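You operate a simulated robot arm through the tools that you are given. There is no shell and no other tool. Be economical: measure what you need, move in short steps, check, and stop when the job is done.

You are at the controls of a simulated robot arm. One attempt, no reset.

TASK
Put the vial marked "3" from the top of the sample bench on top of the white clean filter there and the vial that says "2" on the blue gasket there.

The check looks at the end state, three seconds after you hand in, the way a careful person would. Anything else that was tipped, shoved, dropped, spilled or broken makes it a failure.

THE ROBOT
A 7-joint arm with a two-finger parallel gripper, fixed in place. Base frame: the origin is at the foot of the arm, x ahead of it, y to its left, z up; the work surface is at about z = 0. Lengths are in m, angles in degrees, forces in N, time in s.
With the tool pointing down near the work surface it reaches from about 0.24 to 0.62 m from the base axis. Its first joint turns from -66.0 to 66.0 degrees. Payload 2.6 kg.
The tool frame sits at the grasp point between the pads (the TCP): z along the fingers, y along the line on which they close. The tips reach 0.03 m beyond it. Largest opening 0.094 m; finger width 0.028, thickness 0.01; the body of the gripper, 0.05 by 0.096 m, starts 0.055 m behind the TCP.
Orientation is told as [roll, pitch, yaw] about the base's x, y, z axes, in that order, counted from this pose: with the fingers straight down and closing along the base's y, the tool's x points along the base's -x, its y along +y and its z along -z.

THE INTERFACE
- The arm moves only by the tool apply_moves. Its argument "targets" is text: rows parted by semicolons, each of 6 numbers parted by spaces: the shift along the tool's x, y, z in units of 25 mm (1.0 is 25 mm), then the turn, a rotation vector about the tool's x, y, z in units of 8 degrees (1.0 is 8 degrees). In form: x y z rx ry rz; .... A call has 1 to 10 rows; each row shifts and turns the commanded pose from where the row before left it, along the tool's axes as they then stand. "gripper" is the finger opening in mm, from 0 to 94, set as the call begins (left out, the last holds). A call with a number of a shift or a turn outside -1 to 1 is refused whole. Rows are played at 5 a second. More than 0.05 m and 8.6 degrees between two rows, or a gripper value outside its range, and nothing of the call is played. Where a pose cannot be reached the arm comes as near as it can. A force on the tool above 40 N (or 10 N above the force at the start of the call, whichever is more), or a blocked arm, ends the call early, and 0.2 s more pass. Each finger travels about 0.072 m/s and halts on what it meets, pressing with about 22 N; the grip force reading is that of the motor and also rises with nothing between the fingers. The clock runs only during rows and for 0.2 s after the last one: add rows that do not move to give the fingers time. It gives the time, the measured TCP pose, the force on the tool (base axes), the opening and the grip force at its end, in the units of the frame above (readings bear some noise), and new pictures: "pictures" is both (left out), scene, wrist or none.
- Cameras (640 x 400 px; columns grow to the right, rows downward): "scene" is fixed at [0.0471, 0.4384, 0.5721]; the picture's right is [-0.67, -0.74, 0.00], its down [-0.37, 0.33, -0.87] and it looks along [0.64, -0.58, -0.50] (base axes); focal length 316 px, centre (320, 200). "wrist" rides on the gripper at [0.076, 0.014, -0.103] in the tool frame; the picture's right is [-0.18, 0.98, 0.00], its down [-0.75, -0.14, -0.64] and it looks along [-0.63, -0.12, 0.77] (tool axes); focal length 243 px, centre (320, 200). There is no depth. A picture from a camera that has moved, and an enlarged one, comes with that camera's place and axes in the base frame and with its lens.
- enlarge(camera, box): a new picture of the part [left, top, right, bottom] of that camera's present view, enlarged. It takes no simulated time.
- sign_off(): hands the job in; it is judged then, once.

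Work in short steps. Places have to be worked out from the pictures, the camera data and where the tool is seen: move nearer, look again, correct. Check each grasp and each placing, and mend what went wrong. You have 90 turns and 170 pictures in all, those below and enlarged ones among them. Open the gripper and draw the arm clear of the work before you hand the job in, unless the task says otherwise; then end with one line.

The tools are called after "Call:" as name(argument=value, ...) on one line, values as JSON. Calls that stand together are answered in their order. apply_moves: Moves the arm, as the interface text tells. Its arguments: {"type":"object","properties":{"targets":{"type":"string"},"gripper":{"type":"number"},"pictures":{"type":"string","enum":["both","scene","wrist","none"]}},"required":["targets"]} The other tools are called the same way: enlarge (camera, box) takes an enlarged picture of a part of a camera's view; sign_off () hands the job in.

At the start:

```text
time: 0.0
eef_pos: [0.3589, 0.0634, 0.3413]
tool_rot: [0.0, 0.1, 0.0]
wrist_force: [-0.7, 0.0, -0.1]
opening: 0.0939
grip_force: 0.1
```

scene: 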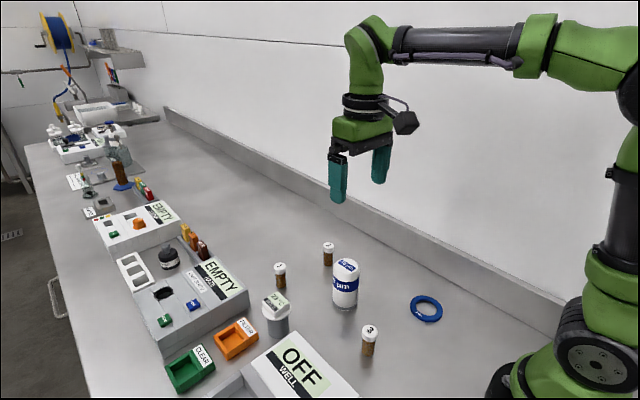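
wrist: 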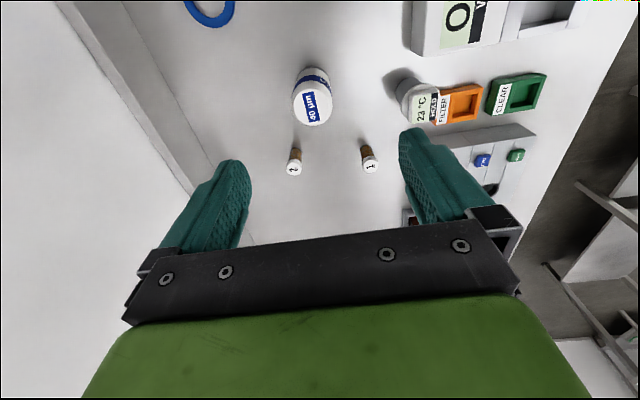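

I see three small vials, a white canister with a blue band (maybe the filter), and a blue ring. I'll enlarge to read the markings first.

Call:
enlarge(camera="scene", box=[240, 220, 460, 370])

Call:
enlarge(camera="scene", box=[80, 180, 320, 400])

Call:
enlarge(camera="wrist", box=[160, 0, 560, 220])

```text
2.67 times, centred on (350, 295) of scene
camera zoom: at [0.0471, 0.4384, 0.5721], right [-0.67, -0.74, 0.0], down [-0.37, 0.33, -0.87], along [0.64, -0.58, -0.5], focal length 842 px, centre (240, -53)
```

zoom: 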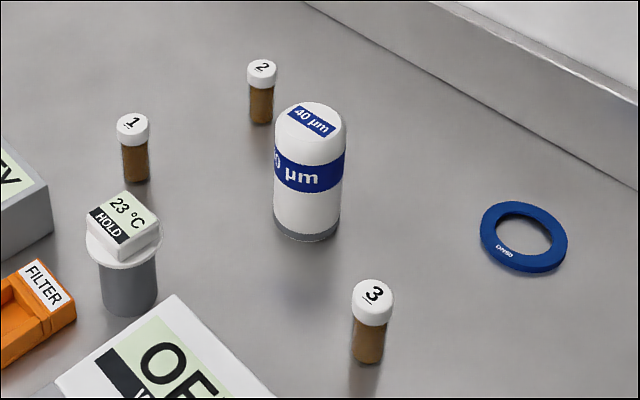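

```text
1.82 times, centred on (200, 290) of scene
camera zoom: at [0.0471, 0.4384, 0.5721], right [-0.67, -0.74, 0.0], down [-0.37, 0.33, -0.87], along [0.64, -0.58, -0.5], focal length 574 px, centre (538, 36)
```

zoom: 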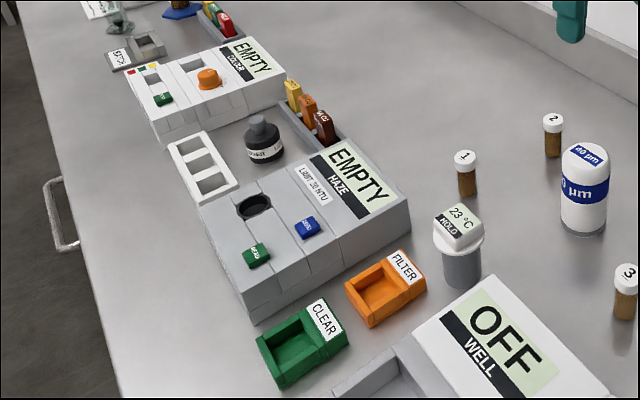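

```text
1.60 times, centred on (360, 110) of wrist
camera zoom: at [0.2835, 0.0771, 0.4438], right [0.18, 0.98, 0.0], down [0.75, -0.14, 0.64], along [0.63, -0.12, -0.77], focal length 388 px, centre (256, 344)
```

zoom: 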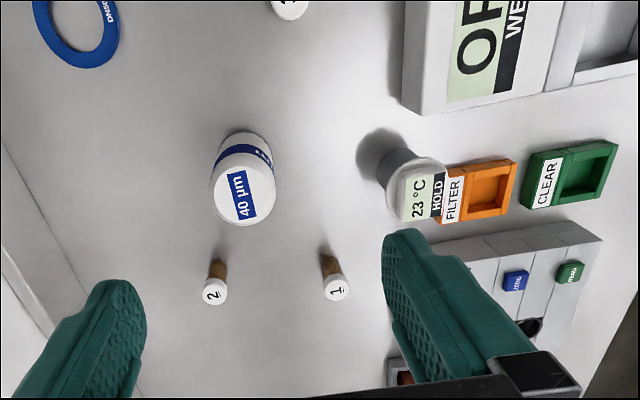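

Estimates: vial 3 ≈ (0.270, 0.109), height about 0.07. Vial 2 ≈ (0.506, -0.007). Canister ("40 µm" filter) ≈ (0.383, 0.057), top about 0.126. Ring ≈ (0.250, -0.069). Next I move above vial 3 at z 0.2 and look.

Call:
apply_moves(targets="0.593 0.304 0.942 0 0 0; 0.593 0.304 0.942 0 0 0; 0.593 0.304 0.942 0 0 0; 0.593 0.304 0.942 0 0 0; 0.593 0.304 0.942 0 0 0; 0.593 0.304 0.942 0 0 0; 0 0 0 0 0 0", gripper=70)

```text
time: 1.6
eef_pos: [0.2718, 0.1107, 0.2001]
tool_rot: [0.0, 0.0, 0.1]
wrist_force: [0.2, 0.9, 0.6]
opening: 0.0702
grip_force: 0.1
camera wrist: at [0.1955, 0.1246, 0.303], right [0.18, 0.98, 0.0], down [0.75, -0.14, 0.64], along [0.63, -0.12, -0.77], focal length 243 px, centre (320, 200)
```

scene: 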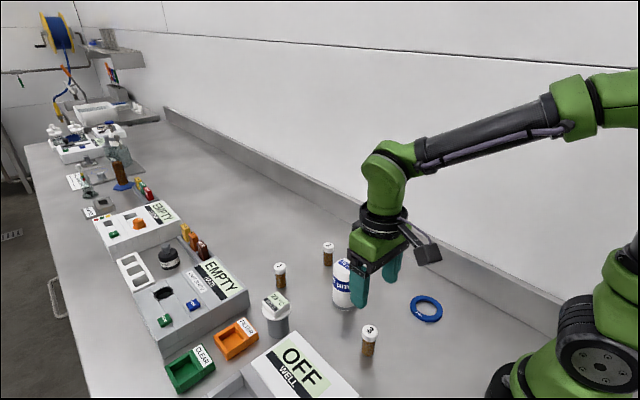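
wrist: 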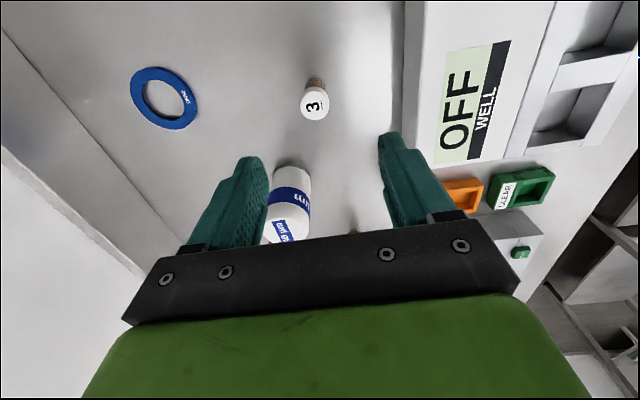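

Wrist view puts vial 3 at about (0.270, 0.106). I lower to z 0.11, still above its cap, and check the alignment.

Call:
apply_moves(targets="0.05 -0.19 0.9 0 0 0; 0 0 0.9 0 0 0; 0 0 0.9 0 0 0; 0 0 0.9 0 0 0; 0 0 0 0 0 0")

Call:
enlarge(camera="scene", box=[300, 250, 460, 370])

```text
time: 2.8
eef_pos: [0.2702, 0.1034, 0.1094]
tool_rot: [-0.1, 0.0, 0.1]
wrist_force: [0.3, 0.2, 0.2]
opening: 0.0696
grip_force: 0.1
camera wrist: at [0.1937, 0.1179, 0.2121], right [0.18, 0.98, 0.0], down [0.75, -0.14, 0.64], along [0.63, -0.12, -0.77], focal length 243 px, centre (320, 200)
```

scene: 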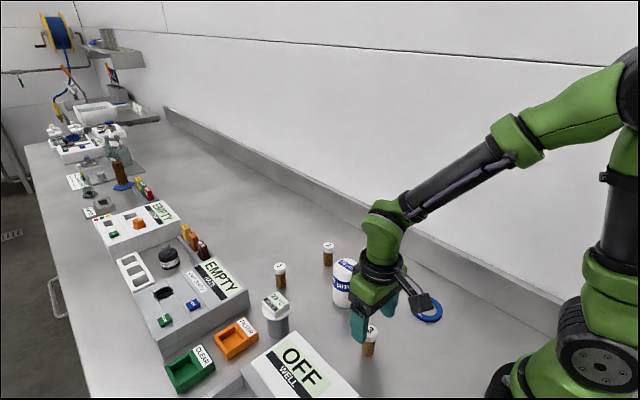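
wrist: 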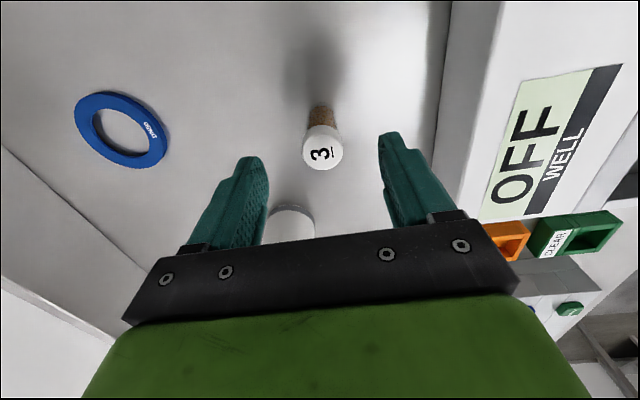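

```text
3.33 times, centred on (380, 310) of scene
camera zoom: at [0.0471, 0.4384, 0.5721], right [-0.67, -0.74, 0.0], down [-0.37, 0.33, -0.87], along [0.64, -0.58, -0.5], focal length 1052 px, centre (120, -167)
```

zoom: 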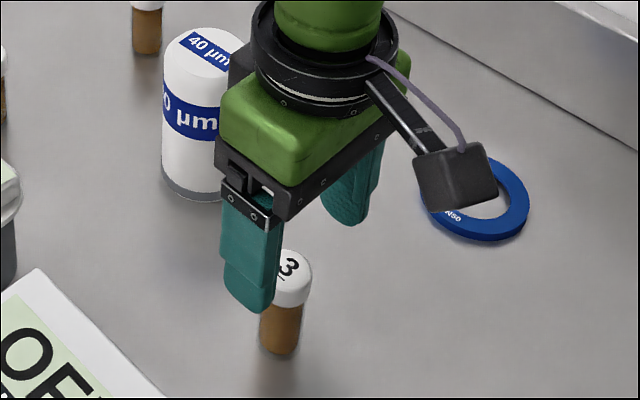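

Vial 3 sits midway between the fingers, at about (0.271, 0.104). I lower to TCP z 0.05 and then close.

Call:
apply_moves(targets="0 0 0.8 0 0 0; 0 0 0.8 0 0 0; 0 0 0.77 0 0 0; 0 0 0 0 0 0")

Call:
enlarge(camera="scene", box=[300, 250, 460, 370])

```text
time: 3.8
eef_pos: [0.2708, 0.104, 0.05]
tool_rot: [0.1, 0.0, 0.0]
wrist_force: [0.0, 0.2, 0.1]
opening: 0.0698
grip_force: 0.1
camera wrist: at [0.1927, 0.1176, 0.1534], right [0.18, 0.98, 0.0], down [0.75, -0.14, 0.64], along [0.63, -0.12, -0.77], focal length 243 px, centre (320, 200)
```

scene: 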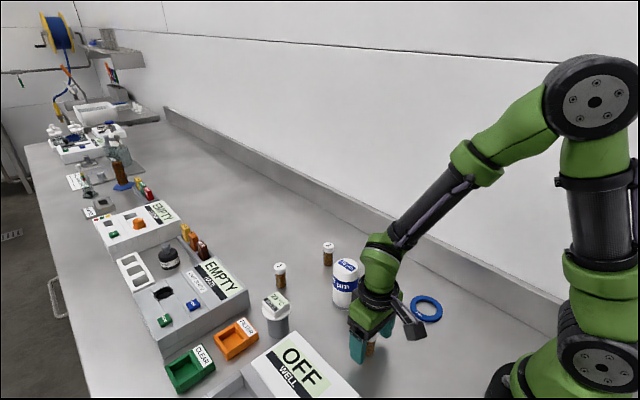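
wrist: 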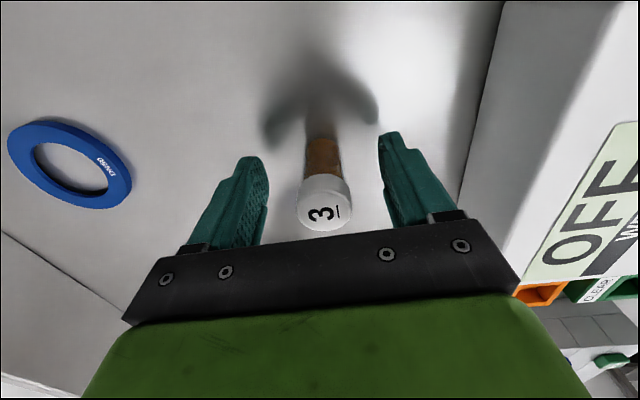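

```text
3.33 times, centred on (380, 310) of scene
camera zoom: at [0.0471, 0.4384, 0.5721], right [-0.67, -0.74, 0.0], down [-0.37, 0.33, -0.87], along [0.64, -0.58, -0.5], focal length 1052 px, centre (120, -167)
```

zoom: 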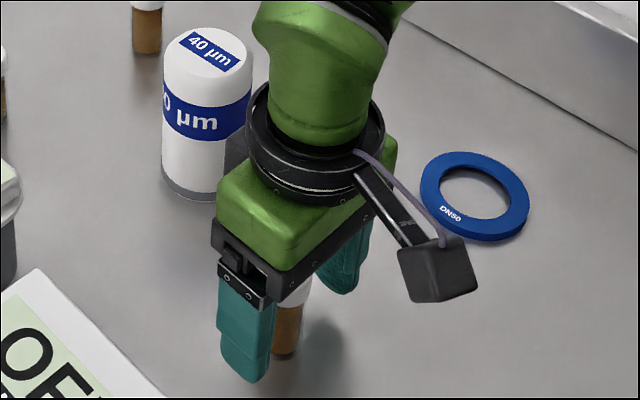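

The vial is centred within about 2 mm. I close on it.

Call:
apply_moves(targets="0 0 0 0 0 0; 0 0 0 0 0 0; 0 0 0 0 0 0; 0 0 0 0 0 0; 0 0 0 0 0 0", gripper=5, pictures="wrist")

```text
time: 5.0
eef_pos: [0.269, 0.1036, 0.0503]
tool_rot: [-0.1, 0.1, -0.1]
wrist_force: [0.7, 0.9, 0.1]
opening: 0.0294
grip_force: 21.8
camera wrist: at [0.1928, 0.1176, 0.1537], right [0.18, 0.98, 0.0], down [0.75, -0.14, 0.64], along [0.63, -0.12, -0.77], focal length 243 px, centre (320, 200)
```

wrist: 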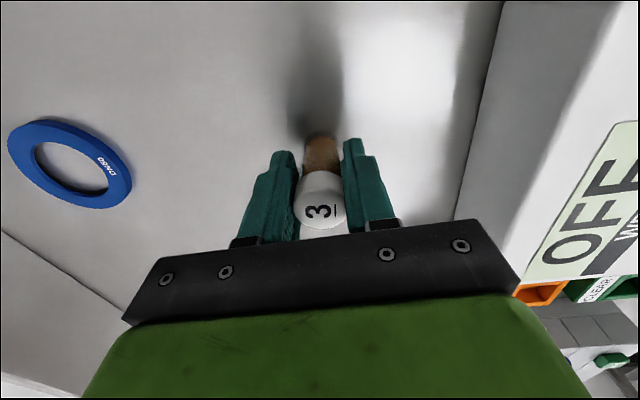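

It is gripped by the cap (29 mm). I lift straight up to z about 0.23.

Call:
apply_moves(targets="0 0 -0.3 0 0 0; 0 0 -0.7 0 0 0; 0 0 -0.9 0 0 0; 0 0 -0.9 0 0 0; 0 0 -0.9 0 0 0; 0 0 -0.9 0 0 0; 0 0 -0.9 0 0 0; 0 0 -0.9 0 0 0; 0 0 -0.8 0 0 0; 0 0 0 0 0 0")

Call:
enlarge(camera="scene", box=[260, 190, 460, 340])

```text
time: 7.2
eef_pos: [0.2687, 0.1052, 0.2304]
tool_rot: [0.0, 0.0, -0.1]
wrist_force: [1.0, 0.8, -1.6]
opening: 0.0289
grip_force: 22.1
camera wrist: at [0.1927, 0.119, 0.3338], right [0.18, 0.98, 0.0], down [0.75, -0.14, 0.64], along [0.63, -0.12, -0.77], focal length 243 px, centre (320, 200)
```

scene: 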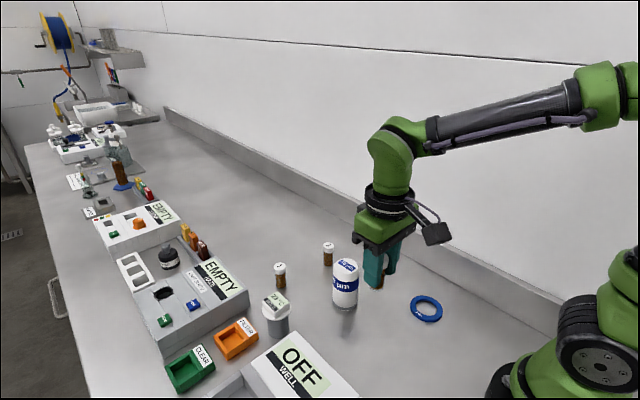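
wrist: 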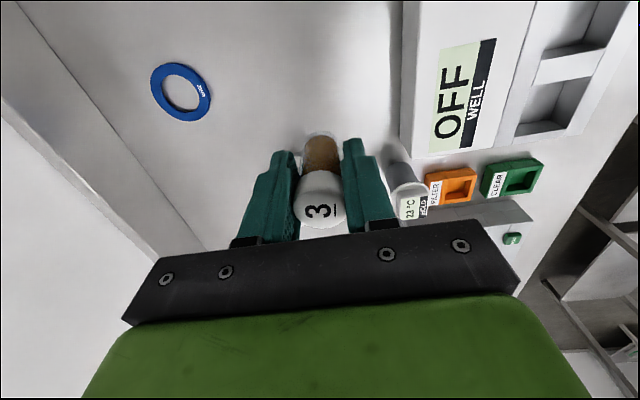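

```text
2.67 times, centred on (360, 265) of scene
camera zoom: at [0.0471, 0.4384, 0.5721], right [-0.67, -0.74, 0.0], down [-0.37, 0.33, -0.87], along [0.64, -0.58, -0.5], focal length 842 px, centre (213, 27)
```

zoom: 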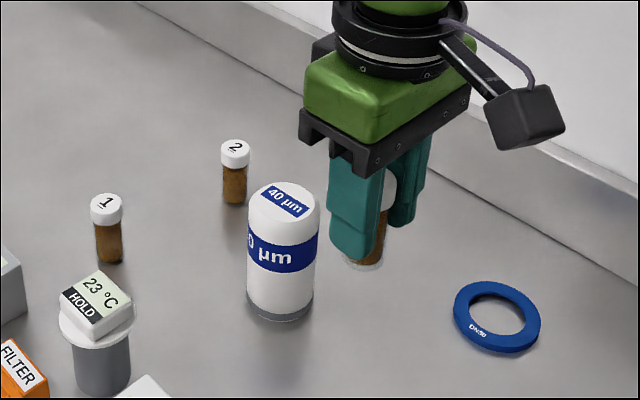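

Refined canister estimate from two views: centre ≈ (0.390, 0.046), top ≈ 0.114. I move over it at the current height.

Call:
apply_moves(targets="-0.808 -0.397 0 0 0 0; -0.808 -0.397 0 0 0 0; -0.808 -0.397 0 0 0 0; -0.808 -0.397 0 0 0 0; -0.808 -0.397 0 0 0 0; -0.808 -0.397 0 0 0 0; 0 0 0 0 0 0; 0 0 0 0 0 0")

Call:
enlarge(camera="scene", box=[260, 190, 460, 340])

Call:
enlarge(camera="wrist", box=[220, 60, 420, 240])

```text
time: 9.0
eef_pos: [0.3921, 0.0455, 0.2301]
tool_rot: [0.0, -0.1, 0.0]
wrist_force: [0.1, -0.3, -1.2]
opening: 0.0288
grip_force: 21.9
camera wrist: at [0.315, 0.059, 0.3333], right [0.18, 0.98, 0.0], down [0.75, -0.14, 0.64], along [0.63, -0.12, -0.77], focal length 243 px, centre (320, 200)
```

scene: 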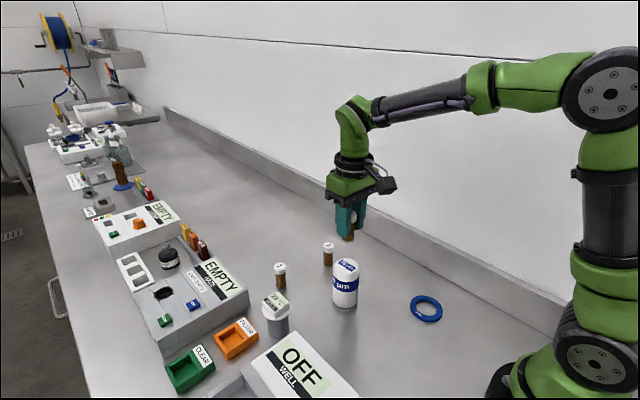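
wrist: 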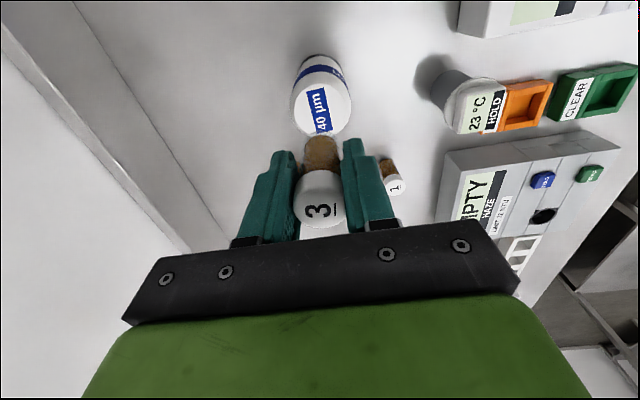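

```text
2.67 times, centred on (360, 265) of scene
camera zoom: at [0.0471, 0.4384, 0.5721], right [-0.67, -0.74, 0.0], down [-0.37, 0.33, -0.87], along [0.64, -0.58, -0.5], focal length 842 px, centre (213, 27)
```

zoom: 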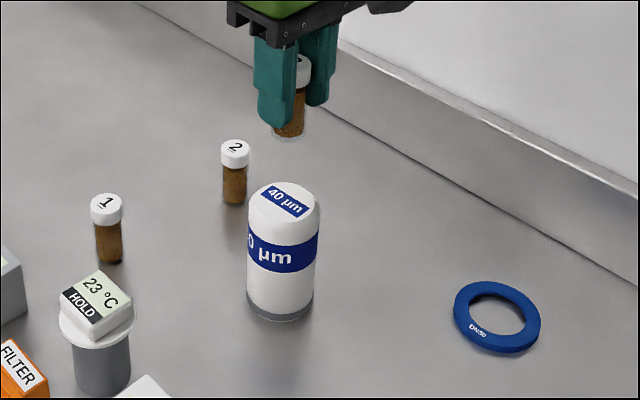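

```text
2.22 times, centred on (320, 150) of wrist
camera zoom: at [0.315, 0.059, 0.3333], right [0.18, 0.98, 0.0], down [0.75, -0.14, 0.64], along [0.63, -0.12, -0.77], focal length 539 px, centre (320, 311)
```

zoom: 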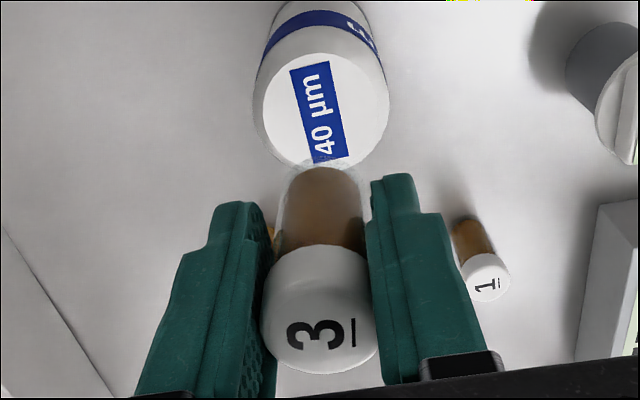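

Both views intersect at the canister top, about (0.393, 0.046, 0.109), so the vial is already well centred. I lower by 55 mm, leaving about 15 mm clearance.

Call:
apply_moves(targets="0 0 0.7 0 0 0; 0 0 0.7 0 0 0; 0 0 0.5 0 0 0; 0 0 0.3 0 0 0; 0 0 0 0 0 0; 0 0 0 0 0 0")

Call:
enlarge(camera="scene", box=[290, 200, 410, 320])

Call:
enlarge(camera="wrist", box=[220, 60, 420, 240])

```text
time: 10.4
eef_pos: [0.3914, 0.0442, 0.1755]
tool_rot: [0.0, -0.1, -0.1]
wrist_force: [0.0, -0.5, -0.6]
opening: 0.029
grip_force: 22.2
camera wrist: at [0.315, 0.0575, 0.2785], right [0.18, 0.98, 0.0], down [0.75, -0.14, 0.64], along [0.63, -0.12, -0.77], focal length 243 px, centre (320, 200)
```

scene: 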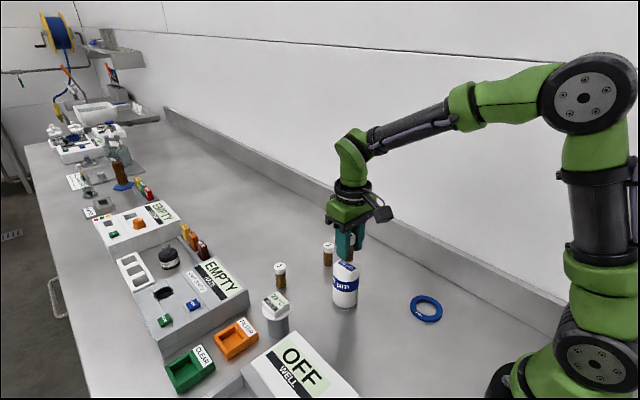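
wrist: 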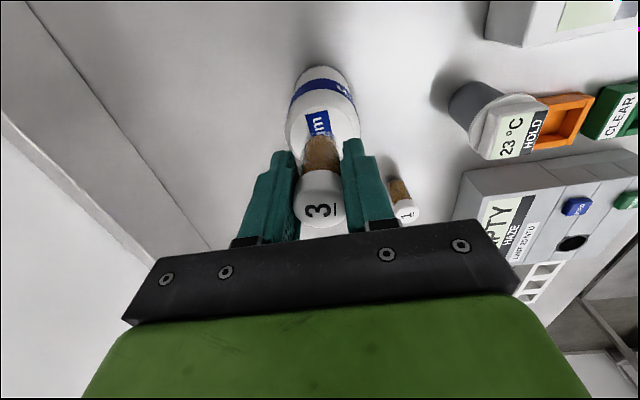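

```text
3.33 times, centred on (350, 260) of scene
camera zoom: at [0.0471, 0.4384, 0.5721], right [-0.67, -0.74, 0.0], down [-0.37, 0.33, -0.87], along [0.64, -0.58, -0.5], focal length 1052 px, centre (220, 0)
```

zoom: 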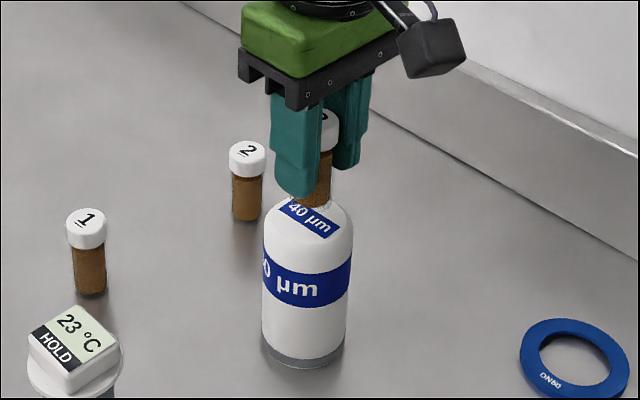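

```text
2.22 times, centred on (320, 150) of wrist
camera zoom: at [0.315, 0.0575, 0.2785], right [0.18, 0.98, 0.0], down [0.75, -0.14, 0.64], along [0.63, -0.12, -0.77], focal length 539 px, centre (320, 311)
```

zoom: 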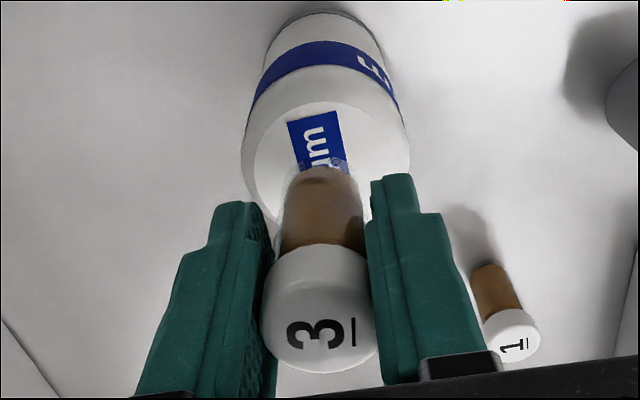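

It lines up well. I lower 12 mm and check the force.

Call:
apply_moves(targets="0 0 0.2 0 0 0; 0 0 0.16 0 0 0; 0 0 0.12 0 0 0; 0 0 0 0 0 0; 0 0 0 0 0 0", pictures="none")

Call:
enlarge(camera="scene", box=[310, 220, 390, 320])

```text
time: 11.6
eef_pos: [0.3918, 0.0432, 0.1636]
tool_rot: [0.0, 0.0, -0.1]
wrist_force: [0.2, -0.2, -0.5]
opening: 0.0276
grip_force: 22.1
```

```text
4.00 times, centred on (350, 270) of scene
camera zoom: at [0.0471, 0.4384, 0.5721], right [-0.67, -0.74, 0.0], down [-0.37, 0.33, -0.87], along [0.64, -0.58, -0.5], focal length 1263 px, centre (200, -80)
```

zoom: 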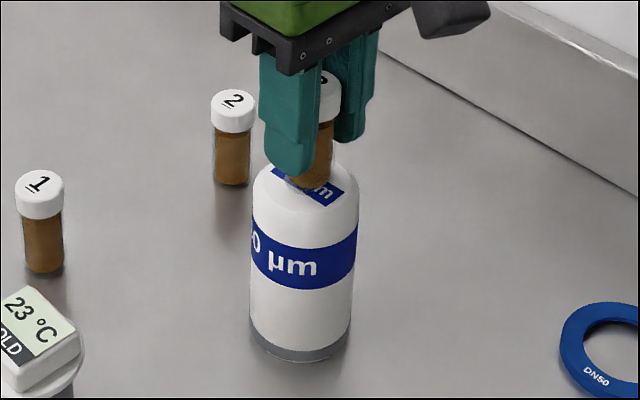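

The vial bottom is just above the top's centre and there is no contact yet. I step down 4 mm.

Call:
apply_moves(targets="0 0.05 0.08 0 0 0; 0 0 0.08 0 0 0; 0 0 0 0 0 0; 0 0 0 0 0 0", pictures="none")

Call:
enlarge(camera="wrist", box=[220, 60, 420, 240])

```text
time: 12.6
eef_pos: [0.3924, 0.0457, 0.1608]
tool_rot: [0.1, -0.2, 0.0]
wrist_force: [-0.2, 0.1, 13.4]
opening: 0.0277
grip_force: 22.3
```

```text
2.22 times, centred on (320, 150) of wrist
camera zoom: at [0.3155, 0.0597, 0.2632], right [0.18, 0.98, 0.0], down [0.75, -0.14, 0.64], along [0.63, -0.12, -0.77], focal length 539 px, centre (320, 311)
```

zoom: 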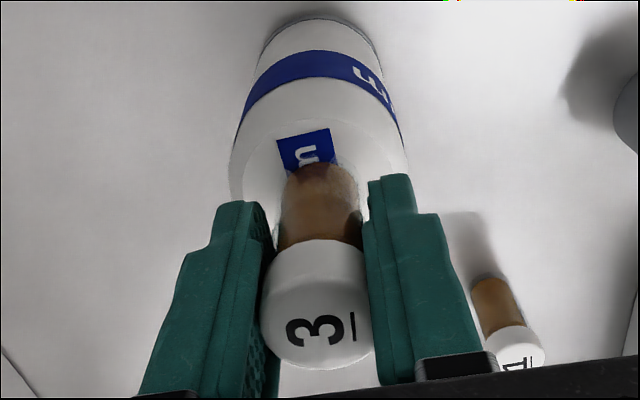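

Contact is at 13 N. I relieve about 1 mm of the pressing, then open slightly.

Call:
apply_moves(targets="0 0 -0.035 0 0 0; 0 0 0 0 0 0; 0 0 0 0 0 0", pictures="none")

Call:
enlarge(camera="scene", box=[310, 220, 390, 320])

```text
time: 13.4
eef_pos: [0.3912, 0.0459, 0.1596]
tool_rot: [-0.1, -0.2, -0.1]
wrist_force: [2.6, 0.3, 8.9]
opening: 0.0274
grip_force: 21.5
```

```text
4.00 times, centred on (350, 270) of scene
camera zoom: at [0.0471, 0.4384, 0.5722], right [-0.67, -0.74, 0.0], down [-0.37, 0.33, -0.87], along [0.64, -0.58, -0.5], focal length 1263 px, centre (200, -80)
```

zoom: 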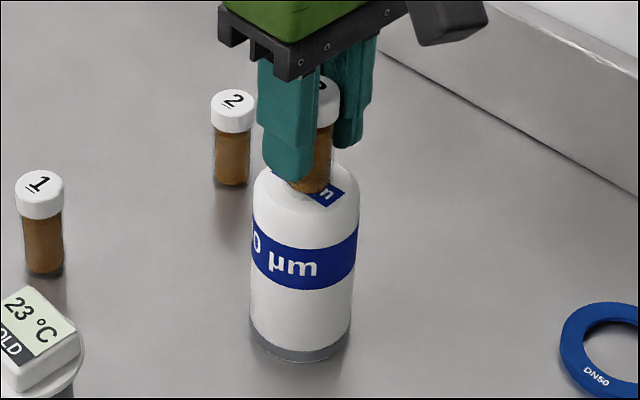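

The vial rests near the centre of the flat top. I relieve slightly more and open gently to 40 mm.

Call:
apply_moves(targets="0 0 -0.025 0 0 0; 0 0 0 0 0 0", pictures="none")

Call:
apply_moves(targets="0 0 0 0 0 0; 0 0 0 0 0 0; 0 0 0 0 0 0", gripper=44, pictures="wrist")

Call:
enlarge(camera="scene", box=[310, 220, 390, 320])

```text
time: 14.0
eef_pos: [0.3899, 0.0463, 0.1616]
tool_rot: [0.1, 0.2, 0.0]
wrist_force: [0.5, 0.5, 3.8]
opening: 0.0277
grip_force: 21.9
```

```text
time: 14.8
eef_pos: [0.3905, 0.0466, 0.1608]
tool_rot: [0.0, 0.0, 0.2]
wrist_force: [0.5, 0.3, 0.4]
opening: 0.0439
grip_force: 0.0
camera wrist: at [0.3147, 0.0597, 0.264], right [0.18, 0.98, 0.0], down [0.75, -0.14, 0.64], along [0.63, -0.12, -0.77], focal length 243 px, centre (320, 200)
```

wrist: 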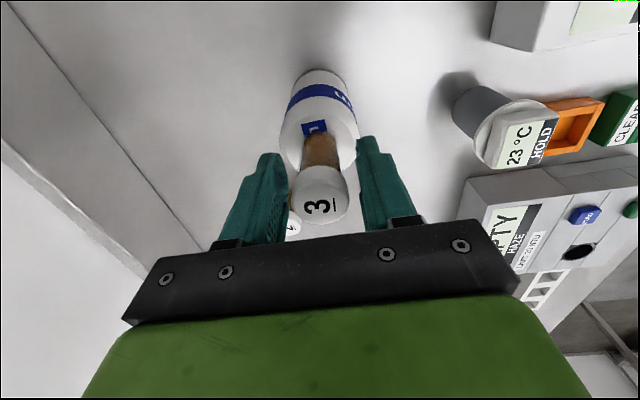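

```text
4.00 times, centred on (350, 270) of scene
camera zoom: at [0.0471, 0.4384, 0.5721], right [-0.67, -0.74, 0.0], down [-0.37, 0.33, -0.87], along [0.64, -0.58, -0.5], focal length 1263 px, centre (200, -80)
```

zoom: 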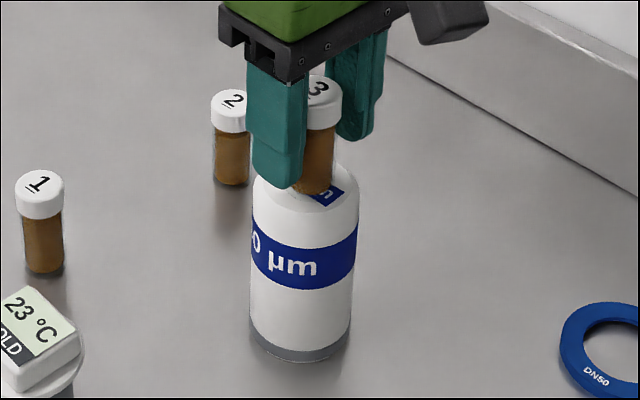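

It stands upright. I open to 60 and raise straight up to z about 0.26.

Call:
apply_moves(targets="0 0 0 0 0 0; 0 0 -0.4 0 0 0; 0 0 -0.7 0 0 0; 0 0 -0.9 0 0 0; 0 0 -1 0 0 0; 0 0 -1 0 0 0; 0 0 0 0 0 0", gripper=60)

Call:
enlarge(camera="scene", box=[260, 200, 460, 340])

```text
time: 16.4
eef_pos: [0.39, 0.0451, 0.2612]
tool_rot: [0.0, 0.0, 0.0]
wrist_force: [0.2, 0.6, 0.4]
opening: 0.0598
grip_force: 0.0
camera wrist: at [0.3137, 0.0596, 0.3641], right [0.18, 0.98, 0.0], down [0.75, -0.14, 0.64], along [0.63, -0.12, -0.77], focal length 243 px, centre (320, 200)
```

scene: 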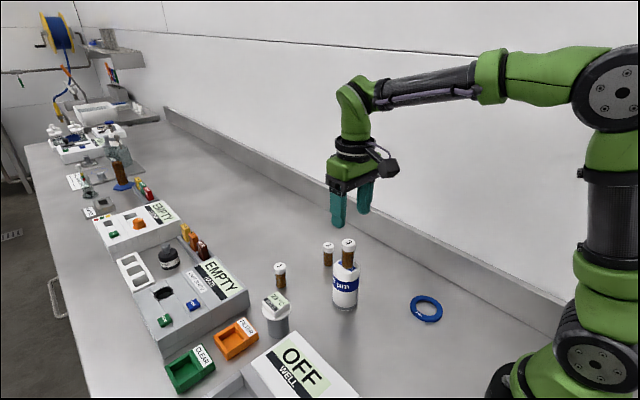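
wrist: 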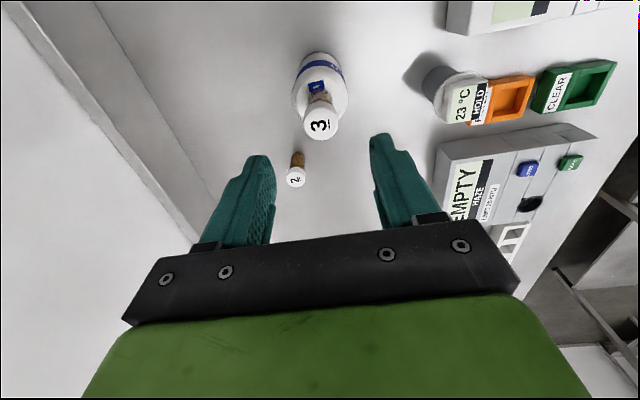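

```text
2.86 times, centred on (360, 270) of scene
camera zoom: at [0.0471, 0.4384, 0.5721], right [-0.67, -0.74, 0.0], down [-0.37, 0.33, -0.87], along [0.64, -0.58, -0.5], focal length 902 px, centre (206, 0)
```

zoom: 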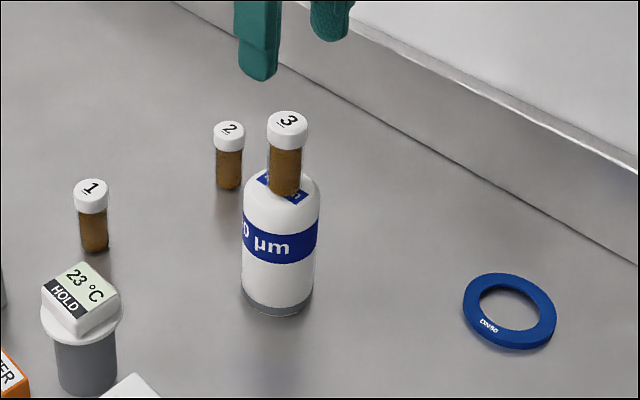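

Vial 3 is well placed. Vial 2 is at about (0.507, -0.012). I move above it at this height, then yaw the tool +30° so the wrist camera stays clear of vial 3.

Call:
apply_moves(targets="-0.78 -0.38 0 0 0 0; -0.78 -0.38 0 0 0 0; -0.78 -0.38 0 0 0 0; -0.78 -0.38 0 0 0 0; -0.78 -0.38 0 0 0 0; -0.78 -0.38 0 0 0 0; 0 0 0 0 0 -0.94; 0 0 0 0 0 -0.94; 0 0 0 0 0 -0.94; 0 0 0 0 0 -0.94")

```text
time: 18.6
eef_pos: [0.5094, -0.012, 0.2611]
tool_rot: [0.0, -0.1, 30.1]
wrist_force: [0.3, -0.5, -0.4]
opening: 0.06
grip_force: 0.0
camera wrist: at [0.4353, -0.0379, 0.364], right [-0.34, 0.94, 0.0], down [0.72, 0.26, 0.64], along [0.6, 0.22, -0.77], focal length 243 px, centre (320, 200)
```

scene: 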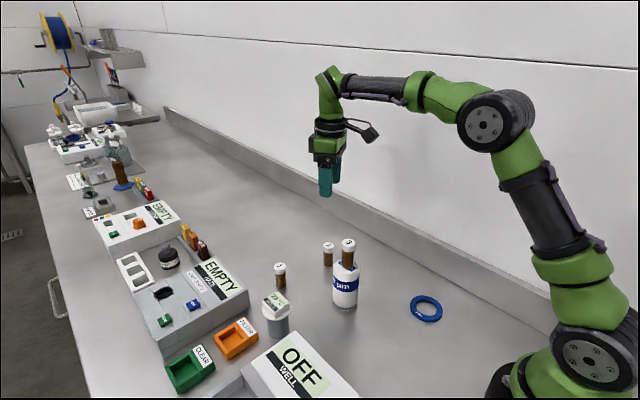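
wrist: 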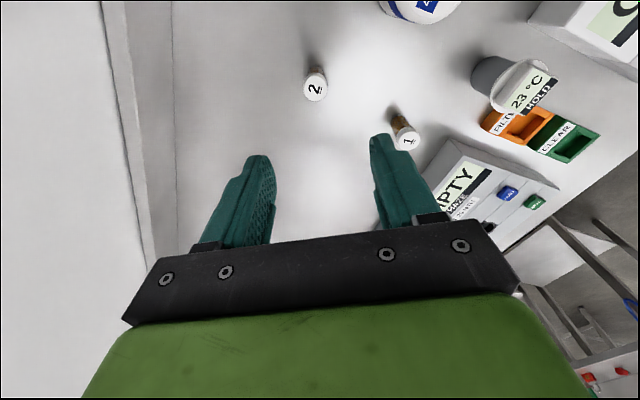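

Wrist view puts vial 2 at about (0.507, -0.015). I nudge y and lower to z 0.12.

Call:
apply_moves(targets="0.05 -0.087 0.94 0 0 0; 0 0 0.94 0 0 0; 0 0 0.94 0 0 0; 0 0 0.94 0 0 0; 0 0 0.94 0 0 0; 0 0 0.94 0 0 0; 0 0 0 0 0 0")

Call:
enlarge(camera="scene", box=[280, 180, 400, 320])

```text
time: 20.2
eef_pos: [0.5079, -0.0148, 0.1201]
tool_rot: [-0.1, -0.1, 30.0]
wrist_force: [0.3, 0.3, 0.0]
opening: 0.0601
grip_force: 0.0
camera wrist: at [0.4344, -0.0407, 0.2232], right [-0.33, 0.94, 0.0], down [0.72, 0.26, 0.64], along [0.61, 0.21, -0.77], focal length 243 px, centre (320, 200)
```

scene: 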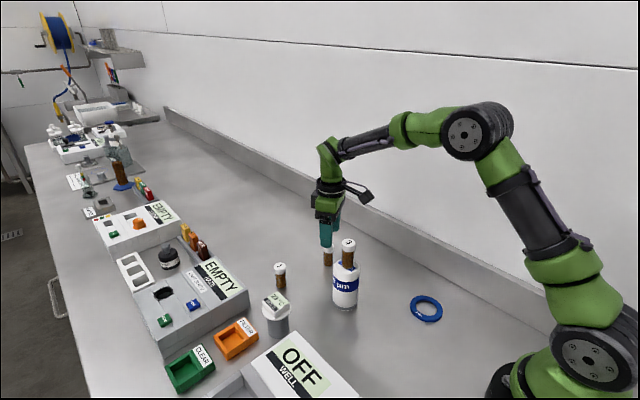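
wrist: 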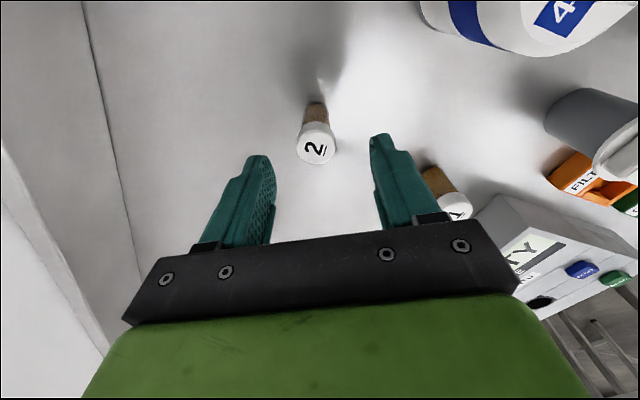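

```text
2.86 times, centred on (340, 250) of scene
camera zoom: at [0.0471, 0.4384, 0.5721], right [-0.67, -0.74, 0.0], down [-0.37, 0.33, -0.87], along [0.64, -0.58, -0.5], focal length 902 px, centre (263, 57)
```

zoom: 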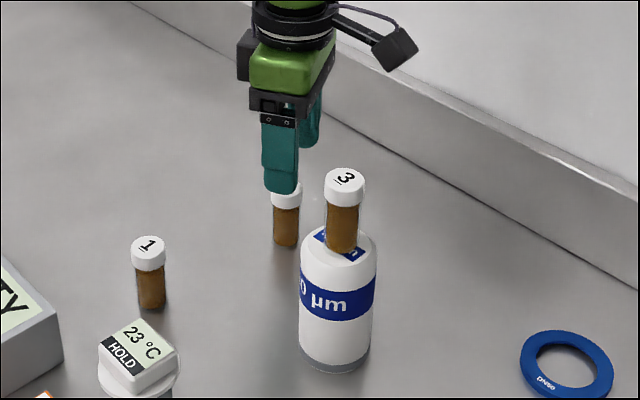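

Vial 2 is about 3 mm toward tool -y. I correct that and lower to z 0.05.

Call:
apply_moves(targets="0 -0.1 0.7 0 0 0; 0 0 0.8 0 0 0; 0 0 0.8 0 0 0; 0 0 0.5 0 0 0; 0 0 0 0 0 0")

Call:
enlarge(camera="scene", box=[280, 180, 400, 320])

```text
time: 21.4
eef_pos: [0.5101, -0.017, 0.0503]
tool_rot: [0.0, 0.0, 30.1]
wrist_force: [-0.8, 0.0, -0.2]
opening: 0.0598
grip_force: 0.0
camera wrist: at [0.435, -0.0422, 0.1522], right [-0.33, 0.94, 0.0], down [0.72, 0.26, 0.64], along [0.61, 0.21, -0.77], focal length 243 px, centre (320, 200)
```

scene: 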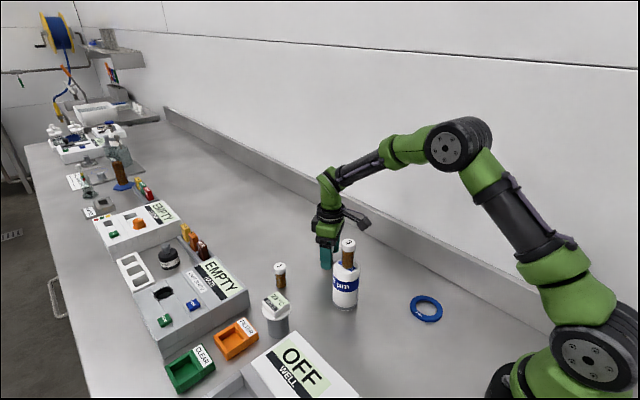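
wrist: 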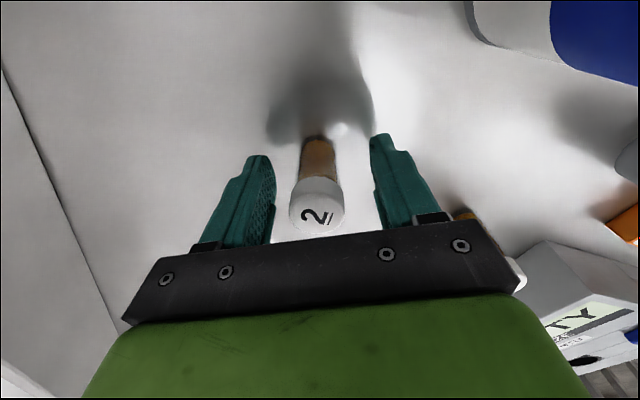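

```text
2.86 times, centred on (340, 250) of scene
camera zoom: at [0.0471, 0.4384, 0.5721], right [-0.67, -0.74, 0.0], down [-0.37, 0.33, -0.87], along [0.64, -0.58, -0.5], focal length 902 px, centre (263, 57)
```

zoom: 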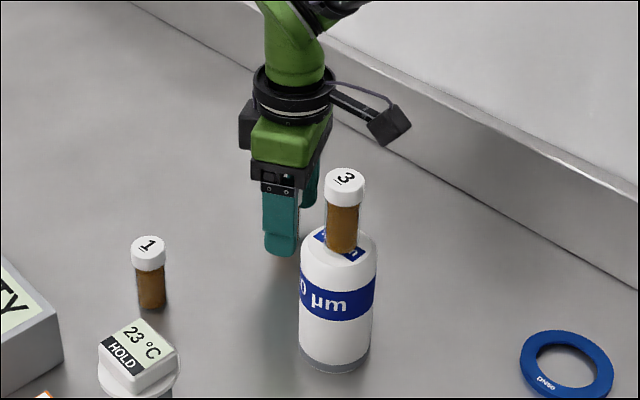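

It is well centred. I close.

Call:
apply_moves(targets="0 -0.05 0 0 0 0; 0 0 0 0 0 0; 0 0 0 0 0 0; 0 0 0 0 0 0", gripper=5, pictures="wrist")

```text
time: 22.4
eef_pos: [0.5094, -0.0159, 0.0495]
tool_rot: [0.0, 0.1, 30.2]
wrist_force: [-0.2, -1.0, 0.3]
opening: 0.0301
grip_force: 21.9
camera wrist: at [0.4361, -0.0431, 0.1528], right [-0.33, 0.94, 0.0], down [0.72, 0.26, 0.64], along [0.61, 0.21, -0.77], focal length 243 px, centre (320, 200)
```

wrist: 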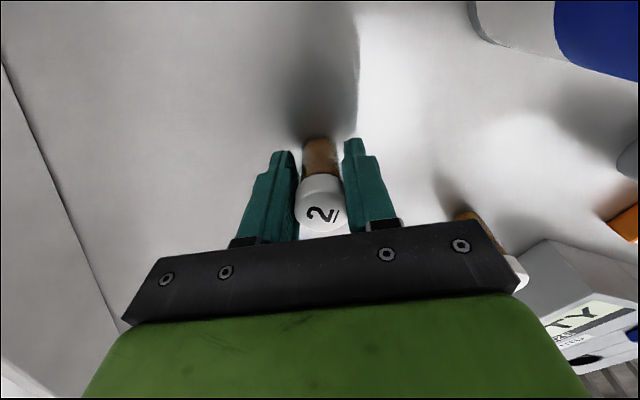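

Gripped. I lift straight up to z about 0.28 to clear vial 3.

Call:
apply_moves(targets="0 0 -0.4 0 0 0; 0 0 -0.9 0 0 0; 0 0 -1 0 0 0; 0 0 -1 0 0 0; 0 0 -1 0 0 0; 0 0 -1 0 0 0; 0 0 -1 0 0 0; 0 0 -1 0 0 0; 0 0 -1 0 0 0; 0 0 -0.9 0 0 0", pictures="scene")

```text
time: 24.6
eef_pos: [0.5099, -0.0144, 0.2802]
tool_rot: [0.0, 0.0, 30.1]
wrist_force: [0.0, -0.7, -1.7]
opening: 0.0296
grip_force: 21.7
```

scene: 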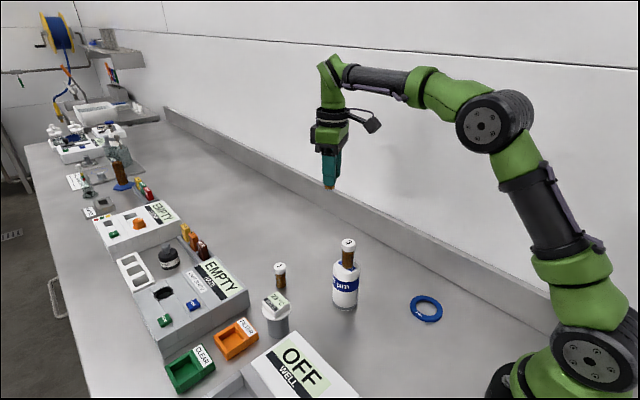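

Held securely. I rotate back by 30° and start moving toward the ring at this height.

Call:
apply_moves(targets="0 0 0 0 0 0.94; 0 0 0 0 0 0.94; 0 0 0 0 0 0.94; 0 0 0 0 0 0.94; 0.936 -0.2036 0 0 0 0; 0.936 -0.2036 0 0 0 0; 0.936 -0.2036 0 0 0 0; 0.936 -0.2036 0 0 0 0; 0.936 -0.2036 0 0 0 0; 0.936 -0.2036 0 0 0 0", pictures="none")

Call:
apply_moves(targets="0.936 -0.2036 0 0 0 0; 0.936 -0.2036 0 0 0 0; 0.936 -0.2036 0.4 0 0 0; 0.936 -0.2036 0.8 0 0 0; 0.936 -0.2036 0.8 0 0 0; 0 0 0.8 0 0 0; 0 0 0.8 0 0 0; 0 0 0.4 0 0 0; 0 0 0 0 0 0")

Call:
enlarge(camera="scene", box=[330, 190, 490, 340])

Call:
enlarge(camera="wrist", box=[220, 60, 420, 240])

```text
time: 26.8
eef_pos: [0.3687, -0.0468, 0.2801]
tool_rot: [-0.1, 0.0, 0.0]
wrist_force: [-1.0, 0.0, -0.3]
opening: 0.0294
grip_force: 22.2
```

```text
time: 28.8
eef_pos: [0.2536, -0.074, 0.1801]
tool_rot: [0.0, -0.1, 0.0]
wrist_force: [-0.7, 0.6, -0.8]
opening: 0.0294
grip_force: 22.3
camera wrist: at [0.1767, -0.0596, 0.283], right [0.18, 0.98, 0.0], down [0.75, -0.14, 0.64], along [0.63, -0.12, -0.77], focal length 243 px, centre (320, 200)
```

scene: 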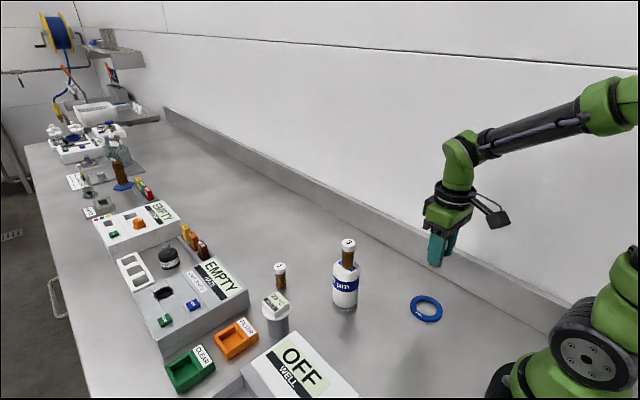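
wrist: 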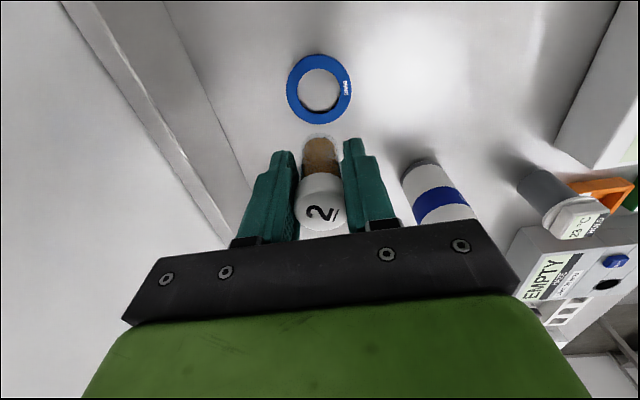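

```text
2.67 times, centred on (410, 265) of scene
camera zoom: at [0.0471, 0.4384, 0.5721], right [-0.67, -0.74, 0.0], down [-0.37, 0.33, -0.87], along [0.64, -0.58, -0.5], focal length 842 px, centre (80, 27)
```

zoom: 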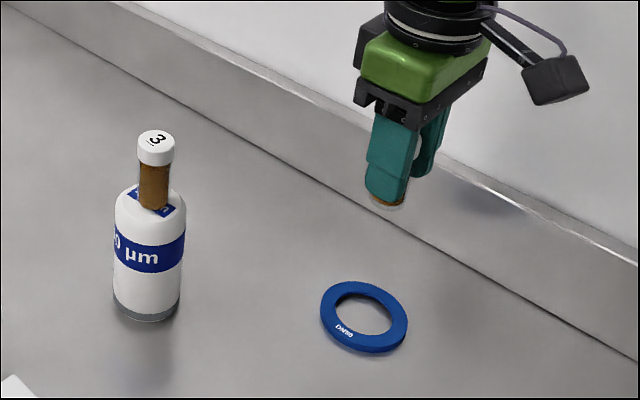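

```text
2.22 times, centred on (320, 150) of wrist
camera zoom: at [0.1767, -0.0596, 0.283], right [0.18, 0.98, 0.0], down [0.75, -0.14, 0.64], along [0.63, -0.12, -0.77], focal length 539 px, centre (320, 311)
```

zoom: 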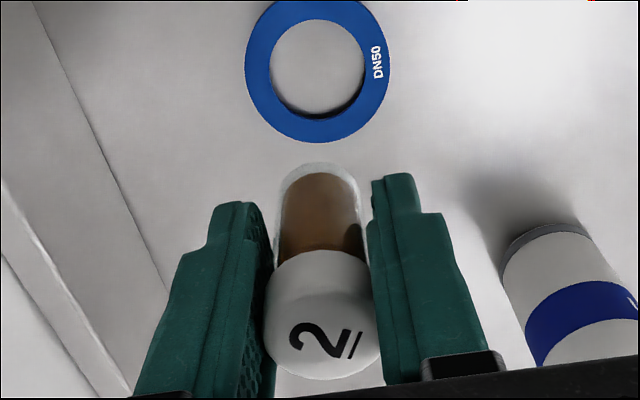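

Ring centre ≈ (0.252, -0.074), outer radius about 35 mm, hole radius about 23 mm. I lower to about 20 mm above it and recheck.

Call:
apply_moves(targets="0 0 0.9 0 0 0; 0 0 0.9 0 0 0; 0 0 0.9 0 0 0; 0 0 0.9 0 0 0; 0 0 0.4 0 0 0; 0 0 0 0 0 0")

Call:
enlarge(camera="scene", box=[370, 240, 490, 340])

Call:
enlarge(camera="wrist", box=[220, 60, 420, 240])

```text
time: 30.2
eef_pos: [0.2514, -0.0725, 0.0789]
tool_rot: [0.1, 0.0, 0.0]
wrist_force: [0.1, 0.0, -0.2]
opening: 0.0292
grip_force: 21.9
camera wrist: at [0.1754, -0.0583, 0.183], right [0.18, 0.98, 0.0], down [0.75, -0.14, 0.64], along [0.63, -0.12, -0.77], focal length 243 px, centre (320, 200)
```

scene: 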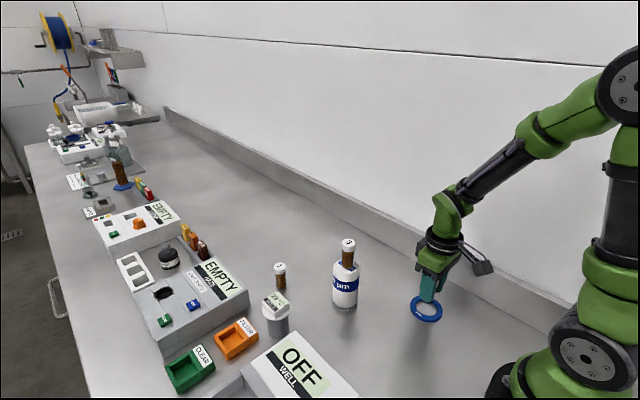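
wrist: 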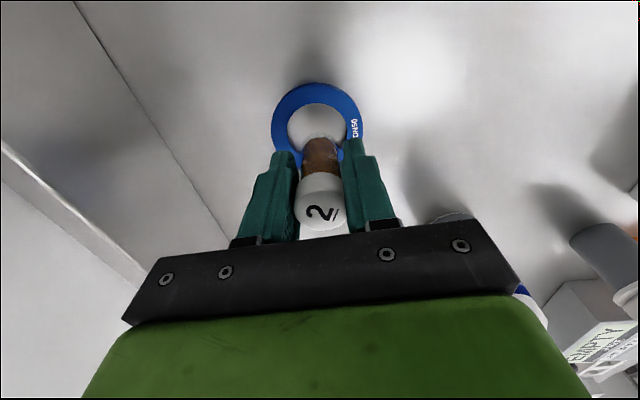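

```text
4.00 times, centred on (430, 290) of scene
camera zoom: at [0.0471, 0.4384, 0.5721], right [-0.67, -0.74, 0.0], down [-0.37, 0.33, -0.87], along [0.64, -0.58, -0.5], focal length 1263 px, centre (-120, -160)
```

zoom: 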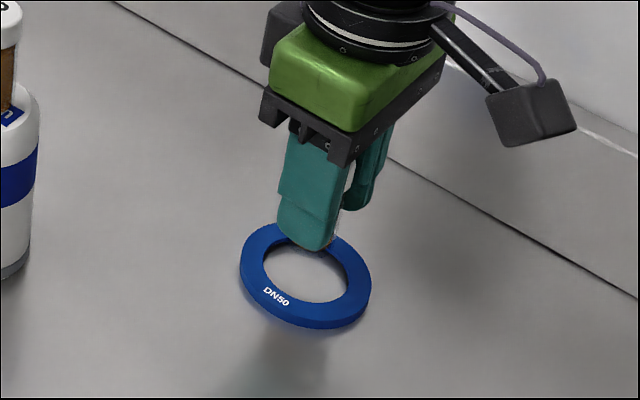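

```text
2.22 times, centred on (320, 150) of wrist
camera zoom: at [0.1754, -0.0583, 0.183], right [0.18, 0.98, 0.0], down [0.75, -0.14, 0.64], along [0.63, -0.12, -0.77], focal length 539 px, centre (320, 311)
```

zoom: 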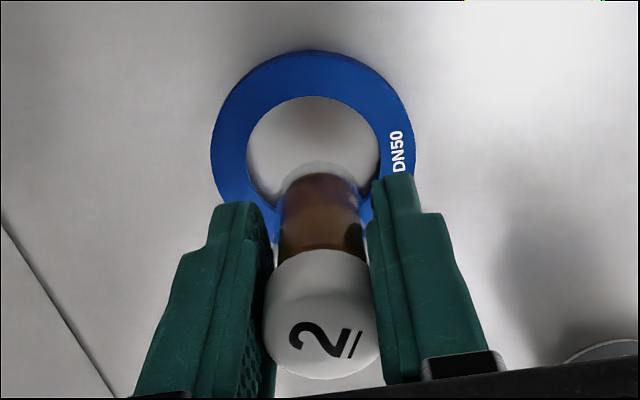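

The vial is centred over the hole within about 2 mm. To learn whether the gasket carries anything in its middle, I lower in steps and watch the force.

Call:
apply_moves(targets="0 -0.05 0.3 0 0 0; 0 0 0.3 0 0 0; 0 0 0.1 0 0 0; 0 0 0.1 0 0 0; 0 0 0 0 0 0; 0 0 0 0 0 0", pictures="none")

Call:
apply_moves(targets="0 0 0.08 0 0 0; 0 0 0 0 0 0; 0 0 0 0 0 0", pictures="none")

Call:
enlarge(camera="wrist", box=[220, 60, 420, 240])

```text
time: 31.6
eef_pos: [0.2523, -0.0749, 0.0587]
tool_rot: [-0.1, 0.0, -0.1]
wrist_force: [0.5, 0.1, -0.3]
opening: 0.0293
grip_force: 22.0
```

```text
time: 32.4
eef_pos: [0.2516, -0.0746, 0.0582]
tool_rot: [0.0, 0.0, 0.0]
wrist_force: [0.5, -0.3, 0.2]
opening: 0.029
grip_force: 21.7
```

```text
2.22 times, centred on (320, 150) of wrist
camera zoom: at [0.1759, -0.0602, 0.1607], right [0.18, 0.98, 0.0], down [0.75, -0.14, 0.64], along [0.63, -0.12, -0.77], focal length 539 px, centre (320, 311)
```

zoom: 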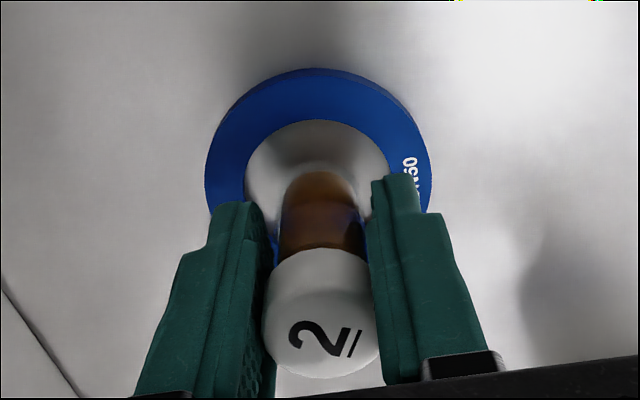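

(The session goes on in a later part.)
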